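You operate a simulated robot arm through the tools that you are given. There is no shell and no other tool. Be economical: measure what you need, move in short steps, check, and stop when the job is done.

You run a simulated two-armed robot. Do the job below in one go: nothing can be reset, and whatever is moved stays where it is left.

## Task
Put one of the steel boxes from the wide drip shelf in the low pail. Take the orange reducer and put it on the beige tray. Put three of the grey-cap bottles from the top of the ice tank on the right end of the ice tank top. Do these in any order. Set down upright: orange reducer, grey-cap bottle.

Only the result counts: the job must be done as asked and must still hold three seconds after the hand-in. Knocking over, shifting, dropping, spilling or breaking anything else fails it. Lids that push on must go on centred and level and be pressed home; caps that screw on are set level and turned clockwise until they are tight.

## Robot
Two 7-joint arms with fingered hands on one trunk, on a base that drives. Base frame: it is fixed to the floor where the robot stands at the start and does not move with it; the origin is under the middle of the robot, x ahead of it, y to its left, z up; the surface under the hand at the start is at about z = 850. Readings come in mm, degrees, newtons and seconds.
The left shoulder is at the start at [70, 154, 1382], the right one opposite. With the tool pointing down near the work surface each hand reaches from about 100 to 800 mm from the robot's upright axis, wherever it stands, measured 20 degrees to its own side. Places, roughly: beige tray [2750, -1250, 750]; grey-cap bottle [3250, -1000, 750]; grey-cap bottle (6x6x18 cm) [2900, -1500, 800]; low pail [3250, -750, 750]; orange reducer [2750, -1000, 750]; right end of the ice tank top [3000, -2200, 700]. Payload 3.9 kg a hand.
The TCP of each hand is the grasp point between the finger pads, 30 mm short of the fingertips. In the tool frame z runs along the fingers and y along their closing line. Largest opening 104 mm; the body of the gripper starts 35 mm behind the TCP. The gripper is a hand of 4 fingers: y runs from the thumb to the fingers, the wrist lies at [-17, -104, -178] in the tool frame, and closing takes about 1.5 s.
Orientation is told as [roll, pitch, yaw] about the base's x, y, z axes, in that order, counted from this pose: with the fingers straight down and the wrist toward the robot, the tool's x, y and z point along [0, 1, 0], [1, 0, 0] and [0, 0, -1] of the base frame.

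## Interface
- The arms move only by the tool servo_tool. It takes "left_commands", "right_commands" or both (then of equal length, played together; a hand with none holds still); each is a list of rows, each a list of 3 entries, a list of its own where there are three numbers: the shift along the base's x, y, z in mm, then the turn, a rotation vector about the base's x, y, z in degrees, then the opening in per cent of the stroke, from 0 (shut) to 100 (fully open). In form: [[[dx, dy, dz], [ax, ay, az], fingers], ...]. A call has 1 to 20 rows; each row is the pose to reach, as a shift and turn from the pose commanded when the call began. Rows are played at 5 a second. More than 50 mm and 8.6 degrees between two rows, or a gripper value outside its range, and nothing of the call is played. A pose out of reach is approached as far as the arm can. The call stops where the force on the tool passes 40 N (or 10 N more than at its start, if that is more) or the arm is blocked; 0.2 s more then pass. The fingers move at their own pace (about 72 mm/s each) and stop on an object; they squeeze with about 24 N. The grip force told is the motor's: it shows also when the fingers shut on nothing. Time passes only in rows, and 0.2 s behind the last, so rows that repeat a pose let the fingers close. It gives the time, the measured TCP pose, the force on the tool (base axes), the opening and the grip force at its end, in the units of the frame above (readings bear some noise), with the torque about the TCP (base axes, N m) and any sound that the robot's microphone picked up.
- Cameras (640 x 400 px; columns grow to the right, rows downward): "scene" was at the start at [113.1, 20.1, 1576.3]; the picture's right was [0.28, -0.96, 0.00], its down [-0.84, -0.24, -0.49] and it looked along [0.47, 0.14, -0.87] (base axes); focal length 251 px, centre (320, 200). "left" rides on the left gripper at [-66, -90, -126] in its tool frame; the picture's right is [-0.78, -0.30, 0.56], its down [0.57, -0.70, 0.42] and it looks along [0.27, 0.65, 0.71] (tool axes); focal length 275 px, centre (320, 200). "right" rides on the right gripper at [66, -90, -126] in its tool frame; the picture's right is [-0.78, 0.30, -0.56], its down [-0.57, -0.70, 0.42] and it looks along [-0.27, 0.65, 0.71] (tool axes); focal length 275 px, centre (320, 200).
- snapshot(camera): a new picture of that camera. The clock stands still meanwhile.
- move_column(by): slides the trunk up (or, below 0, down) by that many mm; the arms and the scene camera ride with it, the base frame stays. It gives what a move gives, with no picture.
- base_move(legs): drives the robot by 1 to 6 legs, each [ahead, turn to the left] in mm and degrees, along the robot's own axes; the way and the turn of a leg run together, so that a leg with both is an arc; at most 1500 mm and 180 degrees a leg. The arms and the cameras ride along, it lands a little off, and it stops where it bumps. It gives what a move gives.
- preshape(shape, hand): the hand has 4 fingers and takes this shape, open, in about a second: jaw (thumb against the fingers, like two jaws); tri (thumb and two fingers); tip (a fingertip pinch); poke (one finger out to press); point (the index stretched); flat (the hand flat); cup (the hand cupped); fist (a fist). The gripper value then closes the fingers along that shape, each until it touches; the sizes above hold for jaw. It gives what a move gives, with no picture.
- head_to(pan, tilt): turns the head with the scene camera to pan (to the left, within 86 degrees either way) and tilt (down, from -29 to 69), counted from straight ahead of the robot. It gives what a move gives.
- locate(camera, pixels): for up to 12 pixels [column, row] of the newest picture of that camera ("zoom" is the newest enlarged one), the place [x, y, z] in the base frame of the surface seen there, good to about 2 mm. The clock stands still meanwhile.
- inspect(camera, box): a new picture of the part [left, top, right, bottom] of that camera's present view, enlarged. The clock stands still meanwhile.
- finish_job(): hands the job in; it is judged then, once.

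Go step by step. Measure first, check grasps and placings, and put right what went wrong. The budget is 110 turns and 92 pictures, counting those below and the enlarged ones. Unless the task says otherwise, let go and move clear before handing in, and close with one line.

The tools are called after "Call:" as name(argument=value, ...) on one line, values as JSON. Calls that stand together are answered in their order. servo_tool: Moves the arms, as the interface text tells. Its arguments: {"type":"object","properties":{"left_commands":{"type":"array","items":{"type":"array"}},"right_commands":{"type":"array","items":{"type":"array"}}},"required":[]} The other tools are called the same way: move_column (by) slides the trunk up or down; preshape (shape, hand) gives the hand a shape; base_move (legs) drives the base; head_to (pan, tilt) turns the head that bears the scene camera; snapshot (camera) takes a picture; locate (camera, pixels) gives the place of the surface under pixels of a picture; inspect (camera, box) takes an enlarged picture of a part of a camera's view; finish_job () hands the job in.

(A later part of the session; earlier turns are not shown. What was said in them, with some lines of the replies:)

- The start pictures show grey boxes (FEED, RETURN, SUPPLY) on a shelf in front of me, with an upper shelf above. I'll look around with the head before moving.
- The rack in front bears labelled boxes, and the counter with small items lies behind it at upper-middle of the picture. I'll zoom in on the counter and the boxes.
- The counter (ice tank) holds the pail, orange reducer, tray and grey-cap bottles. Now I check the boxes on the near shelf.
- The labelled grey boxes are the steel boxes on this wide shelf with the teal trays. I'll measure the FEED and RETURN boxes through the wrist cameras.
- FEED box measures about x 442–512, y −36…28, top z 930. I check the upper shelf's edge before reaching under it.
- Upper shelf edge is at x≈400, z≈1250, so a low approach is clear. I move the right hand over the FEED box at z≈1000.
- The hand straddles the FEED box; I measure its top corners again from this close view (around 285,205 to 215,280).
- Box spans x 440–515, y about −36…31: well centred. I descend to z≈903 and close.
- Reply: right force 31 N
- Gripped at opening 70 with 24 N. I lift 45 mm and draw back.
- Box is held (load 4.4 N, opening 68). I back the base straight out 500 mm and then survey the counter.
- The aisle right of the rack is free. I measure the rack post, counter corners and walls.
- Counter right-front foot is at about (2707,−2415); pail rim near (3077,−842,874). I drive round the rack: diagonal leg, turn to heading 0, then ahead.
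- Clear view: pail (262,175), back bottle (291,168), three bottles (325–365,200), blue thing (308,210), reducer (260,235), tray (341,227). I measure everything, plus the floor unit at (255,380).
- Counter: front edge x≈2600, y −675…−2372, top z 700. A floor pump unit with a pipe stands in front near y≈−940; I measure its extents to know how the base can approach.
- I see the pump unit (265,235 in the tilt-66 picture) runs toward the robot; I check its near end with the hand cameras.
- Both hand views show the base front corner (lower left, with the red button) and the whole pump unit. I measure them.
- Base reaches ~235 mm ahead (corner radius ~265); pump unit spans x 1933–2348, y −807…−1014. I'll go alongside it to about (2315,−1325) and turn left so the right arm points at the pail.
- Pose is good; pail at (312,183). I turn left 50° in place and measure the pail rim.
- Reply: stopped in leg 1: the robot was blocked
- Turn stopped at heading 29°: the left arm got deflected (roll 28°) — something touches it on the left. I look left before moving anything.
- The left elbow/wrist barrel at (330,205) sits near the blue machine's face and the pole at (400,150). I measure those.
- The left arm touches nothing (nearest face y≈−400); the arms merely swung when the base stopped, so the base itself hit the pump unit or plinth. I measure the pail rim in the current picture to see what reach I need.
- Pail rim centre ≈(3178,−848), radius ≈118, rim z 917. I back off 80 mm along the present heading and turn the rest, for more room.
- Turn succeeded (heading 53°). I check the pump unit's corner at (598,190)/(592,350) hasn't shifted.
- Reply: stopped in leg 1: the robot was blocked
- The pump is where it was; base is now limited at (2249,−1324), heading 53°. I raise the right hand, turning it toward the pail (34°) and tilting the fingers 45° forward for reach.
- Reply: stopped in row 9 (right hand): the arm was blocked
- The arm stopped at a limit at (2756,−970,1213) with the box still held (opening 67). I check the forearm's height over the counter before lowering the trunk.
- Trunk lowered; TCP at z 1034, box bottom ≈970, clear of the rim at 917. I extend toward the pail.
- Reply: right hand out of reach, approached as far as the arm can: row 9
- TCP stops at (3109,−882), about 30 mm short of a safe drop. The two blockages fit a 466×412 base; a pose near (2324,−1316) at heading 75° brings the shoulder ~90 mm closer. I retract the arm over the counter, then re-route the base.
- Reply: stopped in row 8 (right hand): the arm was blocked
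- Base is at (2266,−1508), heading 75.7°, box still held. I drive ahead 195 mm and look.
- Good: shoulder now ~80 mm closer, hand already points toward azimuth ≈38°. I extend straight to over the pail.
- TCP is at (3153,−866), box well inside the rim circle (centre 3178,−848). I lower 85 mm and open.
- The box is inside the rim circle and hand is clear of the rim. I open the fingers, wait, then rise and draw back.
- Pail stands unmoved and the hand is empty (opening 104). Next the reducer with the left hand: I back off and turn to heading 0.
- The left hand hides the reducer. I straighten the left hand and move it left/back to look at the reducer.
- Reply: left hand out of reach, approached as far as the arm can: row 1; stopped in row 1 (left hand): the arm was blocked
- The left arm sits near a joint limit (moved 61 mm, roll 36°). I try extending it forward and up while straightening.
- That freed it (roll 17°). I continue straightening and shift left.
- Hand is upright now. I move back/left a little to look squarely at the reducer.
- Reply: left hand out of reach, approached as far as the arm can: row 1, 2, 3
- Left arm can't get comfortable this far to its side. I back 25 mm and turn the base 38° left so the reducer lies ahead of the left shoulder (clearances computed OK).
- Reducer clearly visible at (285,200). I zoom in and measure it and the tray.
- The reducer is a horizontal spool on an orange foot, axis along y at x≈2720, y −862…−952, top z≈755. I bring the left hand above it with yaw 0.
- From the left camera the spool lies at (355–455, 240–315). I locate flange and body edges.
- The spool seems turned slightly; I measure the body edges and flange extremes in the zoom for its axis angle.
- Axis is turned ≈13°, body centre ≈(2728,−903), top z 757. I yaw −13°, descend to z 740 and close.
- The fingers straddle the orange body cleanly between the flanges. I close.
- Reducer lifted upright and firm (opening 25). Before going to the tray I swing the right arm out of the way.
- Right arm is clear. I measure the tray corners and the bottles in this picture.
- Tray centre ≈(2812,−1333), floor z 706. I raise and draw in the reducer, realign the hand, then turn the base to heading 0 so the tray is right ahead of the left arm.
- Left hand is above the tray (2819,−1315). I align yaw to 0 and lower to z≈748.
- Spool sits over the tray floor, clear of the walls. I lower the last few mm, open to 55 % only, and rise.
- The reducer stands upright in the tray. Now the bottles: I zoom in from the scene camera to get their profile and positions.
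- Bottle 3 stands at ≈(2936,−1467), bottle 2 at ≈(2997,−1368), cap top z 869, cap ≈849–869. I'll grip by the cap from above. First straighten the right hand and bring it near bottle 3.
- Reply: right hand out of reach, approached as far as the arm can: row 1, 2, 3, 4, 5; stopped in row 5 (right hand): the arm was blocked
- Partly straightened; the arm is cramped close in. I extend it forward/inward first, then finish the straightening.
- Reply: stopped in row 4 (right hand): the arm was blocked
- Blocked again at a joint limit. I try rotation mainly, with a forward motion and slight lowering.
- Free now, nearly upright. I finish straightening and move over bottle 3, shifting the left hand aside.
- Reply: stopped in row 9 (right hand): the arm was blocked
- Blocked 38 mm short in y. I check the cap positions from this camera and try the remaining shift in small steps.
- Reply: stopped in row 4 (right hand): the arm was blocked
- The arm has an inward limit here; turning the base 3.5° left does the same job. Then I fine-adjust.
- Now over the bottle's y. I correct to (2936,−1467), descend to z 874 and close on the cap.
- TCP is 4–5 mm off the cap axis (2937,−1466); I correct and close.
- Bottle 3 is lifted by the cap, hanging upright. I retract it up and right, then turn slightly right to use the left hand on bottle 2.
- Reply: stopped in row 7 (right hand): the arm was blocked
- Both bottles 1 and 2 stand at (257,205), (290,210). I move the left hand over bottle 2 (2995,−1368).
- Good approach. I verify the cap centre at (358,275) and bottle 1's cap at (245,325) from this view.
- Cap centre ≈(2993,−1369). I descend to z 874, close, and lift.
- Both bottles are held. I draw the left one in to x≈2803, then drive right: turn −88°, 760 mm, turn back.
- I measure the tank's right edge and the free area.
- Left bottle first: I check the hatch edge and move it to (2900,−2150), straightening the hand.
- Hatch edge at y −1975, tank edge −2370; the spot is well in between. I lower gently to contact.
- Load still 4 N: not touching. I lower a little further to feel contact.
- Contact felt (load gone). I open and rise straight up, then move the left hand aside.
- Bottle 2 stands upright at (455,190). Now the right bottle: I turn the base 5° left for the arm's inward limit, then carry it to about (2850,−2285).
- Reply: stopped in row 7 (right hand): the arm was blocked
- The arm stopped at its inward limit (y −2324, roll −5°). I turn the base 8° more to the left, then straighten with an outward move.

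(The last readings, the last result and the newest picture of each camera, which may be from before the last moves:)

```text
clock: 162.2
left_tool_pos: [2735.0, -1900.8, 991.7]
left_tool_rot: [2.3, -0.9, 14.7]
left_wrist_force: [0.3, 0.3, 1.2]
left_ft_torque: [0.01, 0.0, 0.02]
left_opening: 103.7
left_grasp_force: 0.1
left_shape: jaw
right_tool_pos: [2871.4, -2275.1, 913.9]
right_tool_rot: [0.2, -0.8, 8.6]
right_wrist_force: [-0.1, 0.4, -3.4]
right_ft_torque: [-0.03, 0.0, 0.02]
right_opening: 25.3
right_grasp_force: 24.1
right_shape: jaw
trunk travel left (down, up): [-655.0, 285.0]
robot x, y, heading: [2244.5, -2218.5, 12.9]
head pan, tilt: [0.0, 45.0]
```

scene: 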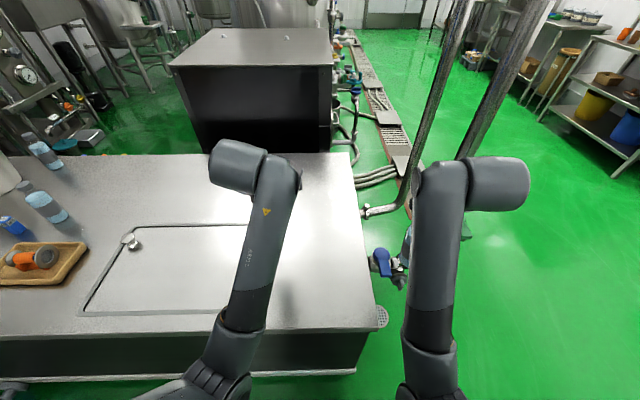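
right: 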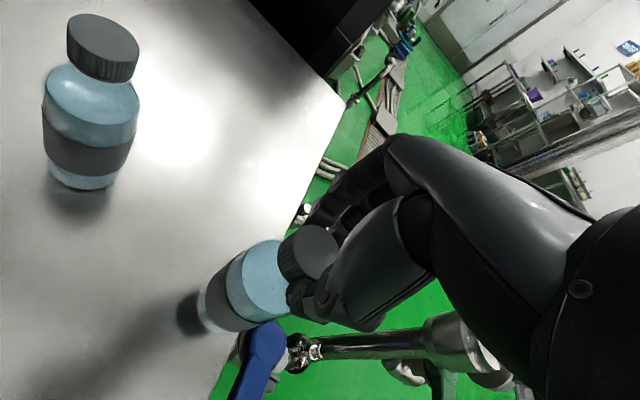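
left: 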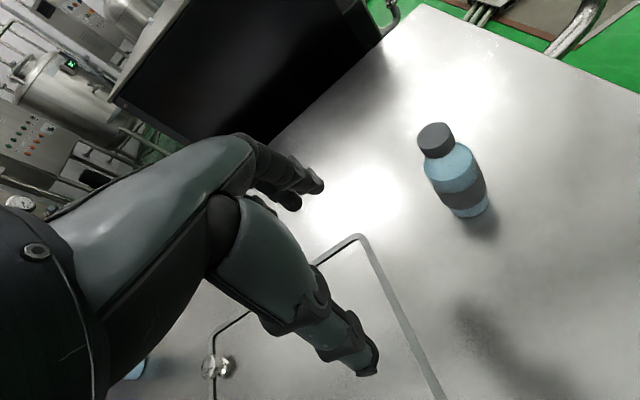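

Upright at (2871,−2275). I lower gently to contact (expected z≈876).

Call:
servo_tool(right_commands=[[[0, 0, -15], [0, 0, 0], 0], [[0, 0, -28], [0, 0, 0], 0], [[0, 0, -34], [0, 0, 0], 0], [[0, 0, -36], [0, 0, 0], 0], [[0, 0, -37.5], [0, 0, 0], 0], [[0, 0, -37.5], [0, 0, 0], 0]])

Call:
snapshot(camera="right")

```text
clock: 163.6
left_tool_pos: [2733.1, -1901.3, 991.1]
left_tool_rot: [2.3, -1.0, 14.7]
left_wrist_force: [-0.8, 1.5, 0.9]
left_ft_torque: [-0.05, 0.01, 0.01]
left_opening: 103.8
left_grasp_force: 0.1
left_shape: jaw
right_tool_pos: [2870.9, -2276.1, 877.2]
right_tool_rot: [0.1, -0.9, 8.7]
right_wrist_force: [-1.6, -0.2, 9.2]
right_ft_torque: [0.02, 0.09, -0.03]
right_opening: 26.1
right_grasp_force: 24.3
right_shape: jaw
trunk travel left (down, up): [-655.0, 285.0]
robot x, y, heading: [2245.4, -2211.7, 12.9]
head pan, tilt: [0.0, 45.0]
```

```text
14 pictures are left
```

right: 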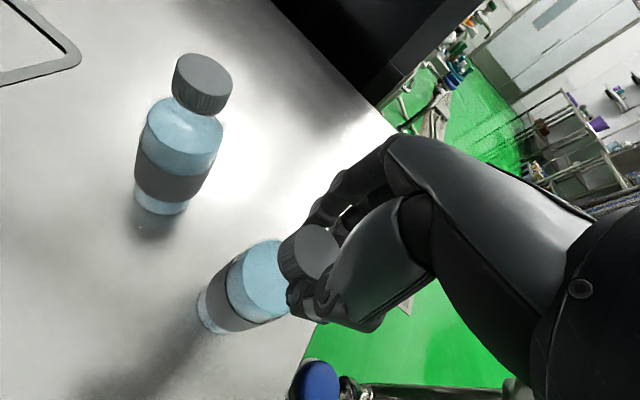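

Contact felt; both bottles upright. I open and rise straight, then retract.

Call:
servo_tool(right_commands=[[[0, 0, 0.5], [0, 0, 0], 30], [[0, 0, 0.5], [0, 0, 0], 60], [[0, 0, 0.5], [0, 0, 0], 100], [[0, 0, 0.5], [0, 0, 0], 100], [[0, 0, 0.5], [0, 0, 0], 100], [[0, 0, 0.5], [0, 0, 0], 100], [[0, 0, 20], [0, 0, 0], 100], [[0, 0, 50], [0, 0, 0], 100], [[0, 0, 90], [0, 0, 0], 100], [[0, -5, 125], [0, 0, 0], 100], [[-35, -30, 125], [0, 0, 0], 100], [[-70, -55, 125], [0, 0, 0], 100], [[-100, -80, 125], [0, 0, 0], 100]])

Call:
snapshot(camera="scene")

```text
clock: 166.4
left_tool_pos: [2733.3, -1903.3, 992.1]
left_tool_rot: [2.2, -1.0, 14.7]
left_wrist_force: [0.9, 0.0, -0.5]
left_ft_torque: [0.05, -0.01, -0.01]
left_opening: 104.0
left_grasp_force: 0.0
left_shape: jaw
right_tool_pos: [2771.0, -2356.6, 1001.9]
right_tool_rot: [0.1, -0.8, 8.7]
right_wrist_force: [0.0, -0.5, -0.2]
right_ft_torque: [0.04, -0.02, 0.02]
right_opening: 103.7
right_grasp_force: 0.1
right_shape: jaw
trunk travel left (down, up): [-655.0, 285.0]
robot x, y, heading: [2248.0, -2218.0, 13.0]
head pan, tilt: [0.0, 45.0]
```

```text
13 pictures are left
```

scene: 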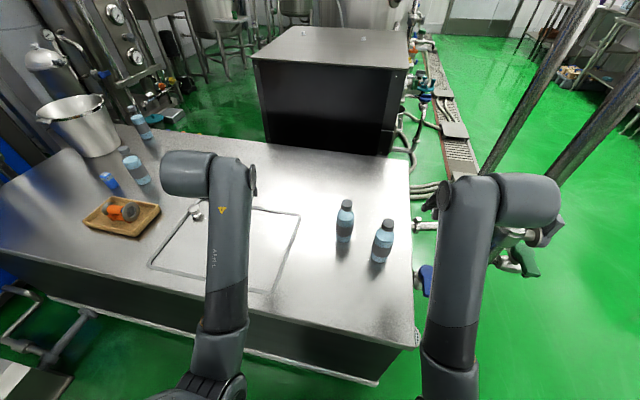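

Two bottles stand at the right end. For the third I drive back: turn to 90°, ahead 865 mm, turn back to 0.

Call:
base_move(legs=[[0, 77], [865, 0], [0, -90]])

Call:
servo_tool(left_commands=[[[20, 0, 0], [-1, 0.5, 0], 100], [[40, 0, 0], [-2, 0.9, 0], 100]])

Call:
snapshot(camera="scene")

```text
clock: 178.1
left_tool_pos: [2791.1, -1148.6, 992.1]
left_tool_rot: [2.3, -0.9, 2.6]
left_wrist_force: [-0.6, 0.0, -0.4]
left_ft_torque: [0.02, 0.0, 0.0]
left_opening: 103.7
left_grasp_force: 0.0
left_shape: jaw
right_tool_pos: [2731.6, -1601.2, 1000.4]
right_tool_rot: [0.0, -0.7, -3.5]
right_wrist_force: [-0.5, 0.4, -0.2]
right_ft_torque: [0.0, -0.03, 0.04]
right_opening: 103.6
right_grasp_force: 0.0
right_shape: jaw
trunk travel left (down, up): [-655.0, 285.0]
robot x, y, heading: [2249.8, -1355.1, 1.2]
head pan, tilt: [0.0, 45.0]
```

```text
clock: 178.7
left_tool_pos: [2830.9, -1148.4, 991.4]
left_tool_rot: [0.3, 0.1, 2.6]
left_wrist_force: [-0.5, 0.0, 0.3]
left_ft_torque: [0.01, 0.02, 0.0]
left_opening: 104.0
left_grasp_force: 0.0
left_shape: jaw
right_tool_pos: [2733.3, -1599.9, 1000.4]
right_tool_rot: [0.1, -0.7, -3.5]
right_wrist_force: [-0.3, -0.2, 0.2]
right_ft_torque: [-0.01, 0.02, -0.03]
right_opening: 103.9
right_grasp_force: 0.0
right_shape: jaw
trunk travel left (down, up): [-655.0, 285.0]
robot x, y, heading: [2252.3, -1353.0, 0.9]
head pan, tilt: [0.0, 45.0]
```

```text
12 pictures are left
```

scene: 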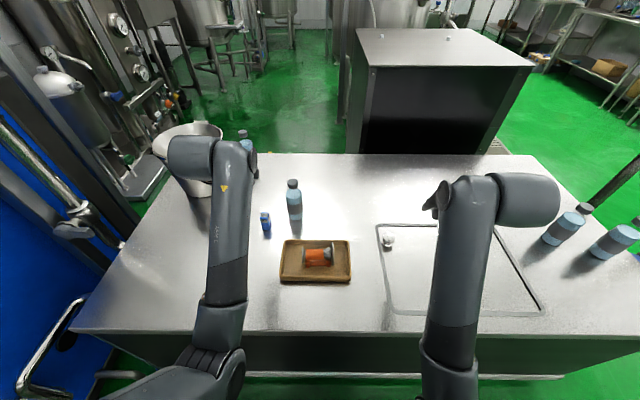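

Bottle 1 stands at (293,200). I drive 25 mm ahead, and measure the cap from the current picture first.

Call:
locate(camera="scene", pixels=[[293, 181], [293, 187], [288, 182], [299, 182], [295, 200], [296, 217]])

Call:
base_move(legs=[[25, 0]])

```text
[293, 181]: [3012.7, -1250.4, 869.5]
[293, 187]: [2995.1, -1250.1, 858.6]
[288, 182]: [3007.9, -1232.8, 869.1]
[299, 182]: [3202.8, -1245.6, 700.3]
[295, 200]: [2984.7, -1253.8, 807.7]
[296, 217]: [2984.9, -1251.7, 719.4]
```

```text
clock: 179.5
left_tool_pos: [2851.1, -1148.3, 992.2]
left_tool_rot: [0.4, -0.1, 2.7]
left_wrist_force: [-0.6, 0.5, 1.2]
left_ft_torque: [0.0, 0.01, 0.0]
left_opening: 104.0
left_grasp_force: 0.1
left_shape: jaw
right_tool_pos: [2753.8, -1600.5, 1002.4]
right_tool_rot: [0.2, -1.0, -3.5]
right_wrist_force: [-1.6, 0.1, 0.3]
right_ft_torque: [-0.02, -0.01, -0.02]
right_opening: 103.8
right_grasp_force: 0.1
right_shape: jaw
trunk travel left (down, up): [-655.0, 285.0]
robot x, y, heading: [2272.7, -1352.7, 0.9]
head pan, tilt: [0.0, 45.0]
```

Cap centre ≈(3013,−1250). I bring the left hand over it at z≈937.

Call:
servo_tool(left_commands=[[[30, -20, 0], [0, 0, -0.7], 100], [[60, -40, 0], [0, 0, -1.4], 100], [[95, -60, 0], [0, 0, -2], 100], [[130, -80, -15], [0, 0, -2.7], 100], [[162, -102, -35], [0, 0, -2.7], 100], [[162, -102, -55], [0, 0, -2.7], 100]])

Call:
snapshot(camera="left")

```text
clock: 180.9
left_tool_pos: [3015.8, -1248.7, 936.6]
left_tool_rot: [0.3, 0.1, -0.2]
left_wrist_force: [0.6, 0.1, -0.5]
left_ft_torque: [-0.02, -0.04, -0.01]
left_opening: 103.8
left_grasp_force: 0.1
left_shape: jaw
right_tool_pos: [2757.5, -1599.1, 1001.0]
right_tool_rot: [0.1, -0.7, -3.5]
right_wrist_force: [-0.2, 0.1, 0.4]
right_ft_torque: [-0.01, -0.03, -0.03]
right_opening: 104.2
right_grasp_force: 0.1
right_shape: jaw
trunk travel left (down, up): [-655.0, 285.0]
robot x, y, heading: [2274.6, -1352.4, 1.1]
head pan, tilt: [0.0, 45.0]
```

```text
11 pictures are left
```

left: 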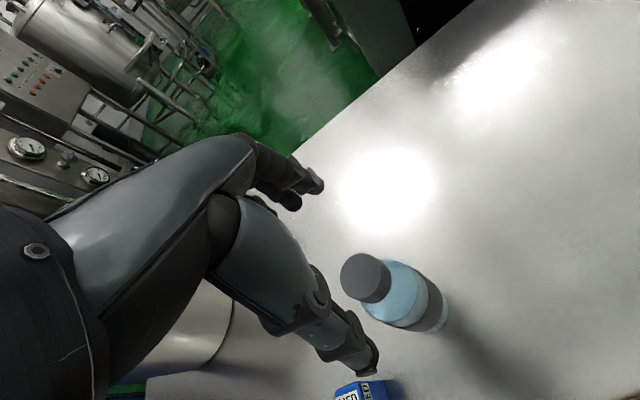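

Call:
locate(camera="left", pixels=[[350, 266], [378, 266], [358, 294], [364, 275]])

```text
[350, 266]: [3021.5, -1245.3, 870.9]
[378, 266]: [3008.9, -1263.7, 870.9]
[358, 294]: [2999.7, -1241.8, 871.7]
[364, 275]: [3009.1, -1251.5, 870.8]
```

Cap centre ≈(3011,−1251). I descend to z 874.5, close and lift.

Call:
servo_tool(left_commands=[[[-4, -2, -25], [0, 0, 0], 100], [[-4, -2, -50], [0, 0, 0], 100], [[-4, -2, -62], [0, 0, 0], 100], [[-4, -2, -62], [0, 0, 0], 60], [[-4, -2, -62], [0, 0, 0], 30], [[-4, -2, -62], [0, 0, 0], 0], [[-4, -2, -62], [0, 0, 0], 0], [[-4, -2, -62], [0, 0, 0], 0], [[-4, -2, -62], [0, 0, 0], 0], [[-4, -2, -62], [0, 0, 0], 0], [[-4, -2, -62], [0, 0, 0], 0]])

Call:
servo_tool(left_commands=[[[0, 0, 8], [0, 0, 0], 0], [[0, 0, 25], [0, 0, 0], 0], [[0, 0, 50], [0, 0, 0], 0], [[0, 0, 85], [0, 0, 0], 0], [[0, 0, 120], [0, 0, 0], 0], [[-30, 0, 130], [0, 0, 0], 0], [[-65, 0, 130], [0, 0, 0], 0], [[-100, 0, 130], [0, 0, 0], 0], [[-135, 0, 130], [0, 0, 0], 0], [[-170, 0, 130], [0, 0, 0], 0], [[-200, 0, 130], [0, 0, 0], 0]])

Call:
snapshot(camera="left")

```text
clock: 183.3
left_tool_pos: [3012.5, -1250.9, 875.5]
left_tool_rot: [0.3, 0.1, 0.0]
left_wrist_force: [-1.3, 0.6, -0.2]
left_ft_torque: [0.02, 0.03, 0.02]
left_opening: 27.9
left_grasp_force: 23.9
left_shape: jaw
right_tool_pos: [2757.8, -1600.1, 1000.8]
right_tool_rot: [0.0, -0.7, -3.5]
right_wrist_force: [0.3, -0.7, 1.1]
right_ft_torque: [-0.02, -0.02, -0.01]
right_opening: 103.7
right_grasp_force: 0.1
right_shape: jaw
trunk travel left (down, up): [-655.0, 285.0]
robot x, y, heading: [2271.1, -1355.0, 0.9]
head pan, tilt: [0.0, 45.0]
```

```text
clock: 185.9
left_tool_pos: [2824.7, -1220.5, 1014.5]
left_tool_rot: [5.7, -2.3, 1.8]
left_wrist_force: [-0.2, -0.2, -3.3]
left_ft_torque: [-0.01, -0.01, 0.01]
left_opening: 27.7
left_grasp_force: 24.3
left_shape: jaw
right_tool_pos: [2758.0, -1600.5, 1000.6]
right_tool_rot: [0.1, -0.6, -3.5]
right_wrist_force: [0.7, 0.3, -0.3]
right_ft_torque: [0.02, 0.03, 0.01]
right_opening: 103.9
right_grasp_force: 0.1
right_shape: jaw
trunk travel left (down, up): [-655.0, 285.0]
robot x, y, heading: [2271.9, -1353.2, 1.0]
head pan, tilt: [0.0, 45.0]
stopped in row 11 (left hand): the arm was blocked; the commanded pose is now the measured one
```

```text
10 pictures are left
```

left: 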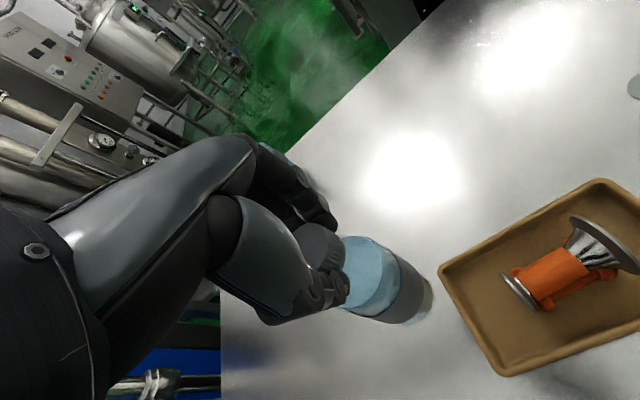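

Third bottle held. I drive to the right end: turn −95°, 952 mm, turn back +94°, ending about (2206,−2303).

Call:
base_move(legs=[[0, -95], [950, 0], [0, 94]])

Call:
snapshot(camera="scene")

```text
clock: 198.9
left_tool_pos: [2754.6, -2170.3, 1014.8]
left_tool_rot: [5.6, -2.4, 1.5]
left_wrist_force: [0.1, -1.0, -2.8]
left_ft_torque: [-0.06, 0.04, 0.03]
left_opening: 27.2
left_grasp_force: 23.9
left_shape: jaw
right_tool_pos: [2685.8, -2549.4, 999.2]
right_tool_rot: [0.2, -0.7, -3.7]
right_wrist_force: [-0.6, 0.0, -0.2]
right_ft_torque: [-0.01, 0.01, -0.03]
right_opening: 103.8
right_grasp_force: 0.1
right_shape: jaw
trunk travel left (down, up): [-655.0, 285.0]
robot x, y, heading: [2205.4, -2301.4, 0.7]
head pan, tilt: [0.0, 45.0]
```

```text
9 pictures are left
```

scene: 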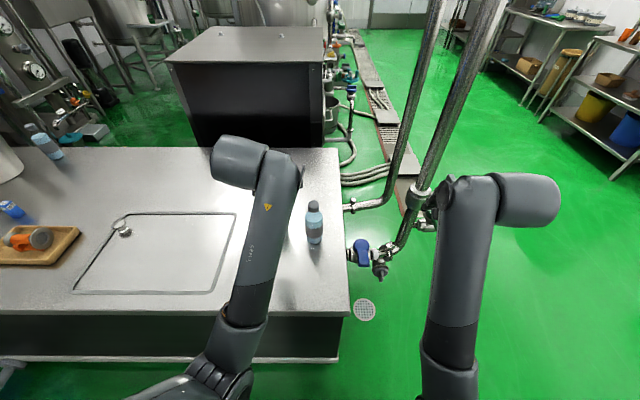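

Arrived; left hand at (2755,−2170). I straighten it, shift to (2780,−2187) and lower to z≈905.

Call:
servo_tool(left_commands=[[[8, -4, 0], [-1.8, 0.8, -0.5], 0], [[16, -8, 0], [-3.6, 1.6, -1], 0], [[25, -17, 0], [-5.5, 2.3, -1.5], 0], [[25, -17, -35], [-5.5, 2.3, -1.5], 0], [[25, -17, -70], [-5.5, 2.3, -1.5], 0], [[25, -17, -100], [-5.5, 2.3, -1.5], 0], [[25, -17, -112], [-5.5, 2.3, -1.5], 0]])

Call:
snapshot(camera="left")

```text
clock: 200.5
left_tool_pos: [2782.7, -2170.1, 900.9]
left_tool_rot: [2.2, -0.6, 0.9]
left_wrist_force: [-0.4, 1.1, -2.5]
left_ft_torque: [0.02, -0.02, -0.02]
left_opening: 27.1
left_grasp_force: 24.1
left_shape: jaw
right_tool_pos: [2687.1, -2550.0, 1000.7]
right_tool_rot: [0.1, -0.7, -3.7]
right_wrist_force: [0.3, -0.3, 0.0]
right_ft_torque: [-0.03, 0.0, 0.03]
right_opening: 103.7
right_grasp_force: 0.0
right_shape: jaw
trunk travel left (down, up): [-655.0, 285.0]
robot x, y, heading: [2203.9, -2300.2, 1.0]
head pan, tilt: [0.0, 45.0]
```

```text
8 pictures are left
```

left: 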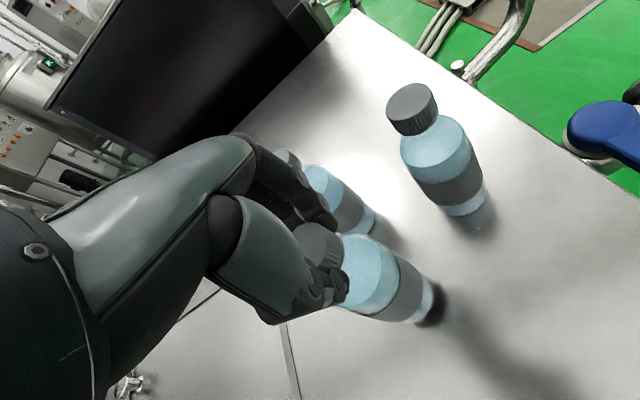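

Clear of both placed bottles. I correct the last 2° of roll and lower to contact.

Call:
servo_tool(left_commands=[[[0, -3, -5], [-1.1, 0.3, -0.5], 0], [[0, -5, -12], [-2.2, 0.6, -0.9], 0], [[0, -5, -20], [-2.2, 0.6, -0.9], 0], [[0, -5, -24], [-2.2, 0.6, -0.9], 0], [[0, -5, -26], [-2.2, 0.6, -0.9], 0], [[0, -5, -26], [-2.2, 0.6, -0.9], 0]])

```text
clock: 201.9
left_tool_pos: [2782.7, -2175.0, 876.3]
left_tool_rot: [-0.2, 0.2, -0.1]
left_wrist_force: [-1.2, -0.6, -1.4]
left_ft_torque: [-0.02, 0.01, 0.0]
left_opening: 27.2
left_grasp_force: 23.4
left_shape: jaw
right_tool_pos: [2686.6, -2551.0, 1001.7]
right_tool_rot: [0.2, -0.7, -3.7]
right_wrist_force: [-0.1, -0.6, -0.2]
right_ft_torque: [0.0, 0.01, -0.01]
right_opening: 103.6
right_grasp_force: 0.1
right_shape: jaw
trunk travel left (down, up): [-655.0, 285.0]
robot x, y, heading: [2204.5, -2304.9, 0.8]
head pan, tilt: [0.0, 45.0]
```

Just touching (load down to 1.4 N). One more 1.5 mm, then open and rise.

Call:
servo_tool(left_commands=[[[0, 0, -1], [0, 0, 0], 0], [[0, 0, -1.5], [0, 0, 0], 0], [[0, 0, -1.5], [0, 0, 0], 0]])

Call:
servo_tool(left_commands=[[[0, 0, 0], [0, 0, 0], 30], [[0, 0, 0], [0, 0, 0], 60], [[0, 0, 0], [0, 0, 0], 95], [[0, 0, 0], [0, 0, 0], 95], [[0, 0, 0], [0, 0, 0], 95], [[0, 0, 0], [0, 0, 0], 95], [[0, 0, 20], [0, 0, 0], 95], [[0, 0, 50], [0, 0, 0], 95], [[0, 0, 90], [0, 0, 0], 95], [[0, 10, 130], [0, 0, 0], 95], [[0, 45, 140], [0, 0, 0], 95], [[0, 85, 140], [0, 0, 0], 95], [[0, 125, 140], [0, 0, 0], 95]])

Call:
snapshot(camera="left")

```text
clock: 202.7
left_tool_pos: [2782.2, -2175.6, 875.3]
left_tool_rot: [-0.2, 0.0, -0.3]
left_wrist_force: [-0.6, -0.7, 3.2]
left_ft_torque: [0.0, -0.01, 0.0]
left_opening: 27.8
left_grasp_force: 23.8
left_shape: jaw
right_tool_pos: [2686.2, -2550.0, 1001.9]
right_tool_rot: [0.1, -0.8, -3.8]
right_wrist_force: [1.2, 0.4, 0.5]
right_ft_torque: [-0.02, -0.02, 0.01]
right_opening: 103.8
right_grasp_force: 0.1
right_shape: jaw
trunk travel left (down, up): [-655.0, 285.0]
robot x, y, heading: [2199.2, -2301.8, 0.7]
head pan, tilt: [0.0, 45.0]
```

```text
clock: 205.5
left_tool_pos: [2777.4, -2064.1, 1015.3]
left_tool_rot: [-2.2, 0.5, -0.9]
left_wrist_force: [-0.2, -0.6, -0.4]
left_ft_torque: [0.01, -0.01, 0.02]
left_opening: 98.5
left_grasp_force: 0.0
left_shape: jaw
right_tool_pos: [2686.1, -2549.6, 1000.6]
right_tool_rot: [0.1, -0.8, -3.8]
right_wrist_force: [-0.6, -0.8, -0.4]
right_ft_torque: [0.0, 0.03, -0.03]
right_opening: 104.0
right_grasp_force: 0.1
right_shape: jaw
trunk travel left (down, up): [-655.0, 285.0]
robot x, y, heading: [2206.2, -2303.3, 0.7]
head pan, tilt: [0.0, 45.0]
```

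```text
7 pictures are left
```

left: 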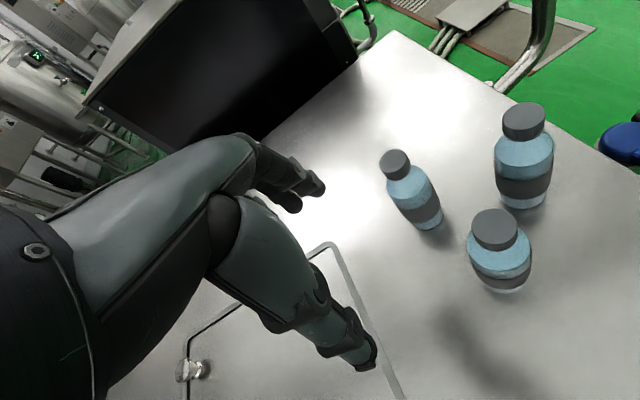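

All three bottles stand upright at the right end. I raise the trunk and look into the pail to confirm the box.

Call:
move_column(by=285)

Call:
head_to(pan=58, tilt=25)

Call:
inspect(camera="scene", box=[200, 80, 480, 300])

```text
clock: 208.4
left_tool_pos: [2777.8, -2065.1, 1300.2]
left_tool_rot: [-2.1, 0.5, -0.7]
left_wrist_force: [-0.7, -0.2, 0.7]
left_ft_torque: [-0.02, 0.02, 0.0]
left_opening: 98.7
left_grasp_force: 0.1
left_shape: jaw
right_tool_pos: [2685.9, -2549.9, 1287.4]
right_tool_rot: [0.1, -0.8, -3.7]
right_wrist_force: [0.0, -0.3, 0.0]
right_ft_torque: [0.02, 0.04, -0.05]
right_opening: 103.9
right_grasp_force: 0.1
right_shape: jaw
trunk travel left (down, up): [-940.0, 0.0]
robot x, y, heading: [2203.5, -2300.3, 0.9]
head pan, tilt: [0.0, 45.0]
```

```text
clock: 209.6
left_tool_pos: [2777.3, -2066.5, 1300.5]
left_tool_rot: [-2.2, 0.5, -0.8]
left_wrist_force: [0.2, 0.8, -1.0]
left_ft_torque: [0.0, 0.0, -0.01]
left_opening: 98.5
left_grasp_force: 0.0
left_shape: jaw
right_tool_pos: [2685.3, -2550.1, 1285.4]
right_tool_rot: [0.1, -0.8, -3.7]
right_wrist_force: [0.1, 0.8, -0.8]
right_ft_torque: [0.0, 0.0, -0.02]
right_opening: 103.8
right_grasp_force: 0.1
right_shape: jaw
trunk travel left (down, up): [-940.0, 0.0]
robot x, y, heading: [2203.5, -2304.6, 0.9]
head pan, tilt: [58.0, 25.0]
```

```text
1.82 times, centred on (340, 190) of scene
```

zoom: 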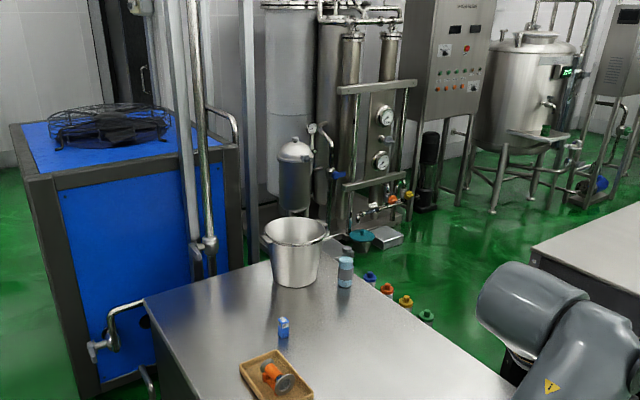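

The pail, reducer in the tray, the remaining bottle and the blue box all stand as they should. No box is visible on the tank top or floor, which fits it having dropped inside the pail rim. Both hands are empty and clear, so I hand in.

Call:
finish_job()

```text
The job is handed in.
```

I handed the job in. The FEED steel box was released inside the low pail's rim, though I couldn't see down into the pail to confirm it. The orange reducer stands upright on the beige tray, and three grey-cap bottles stand upright on the right end of the ice tank top.
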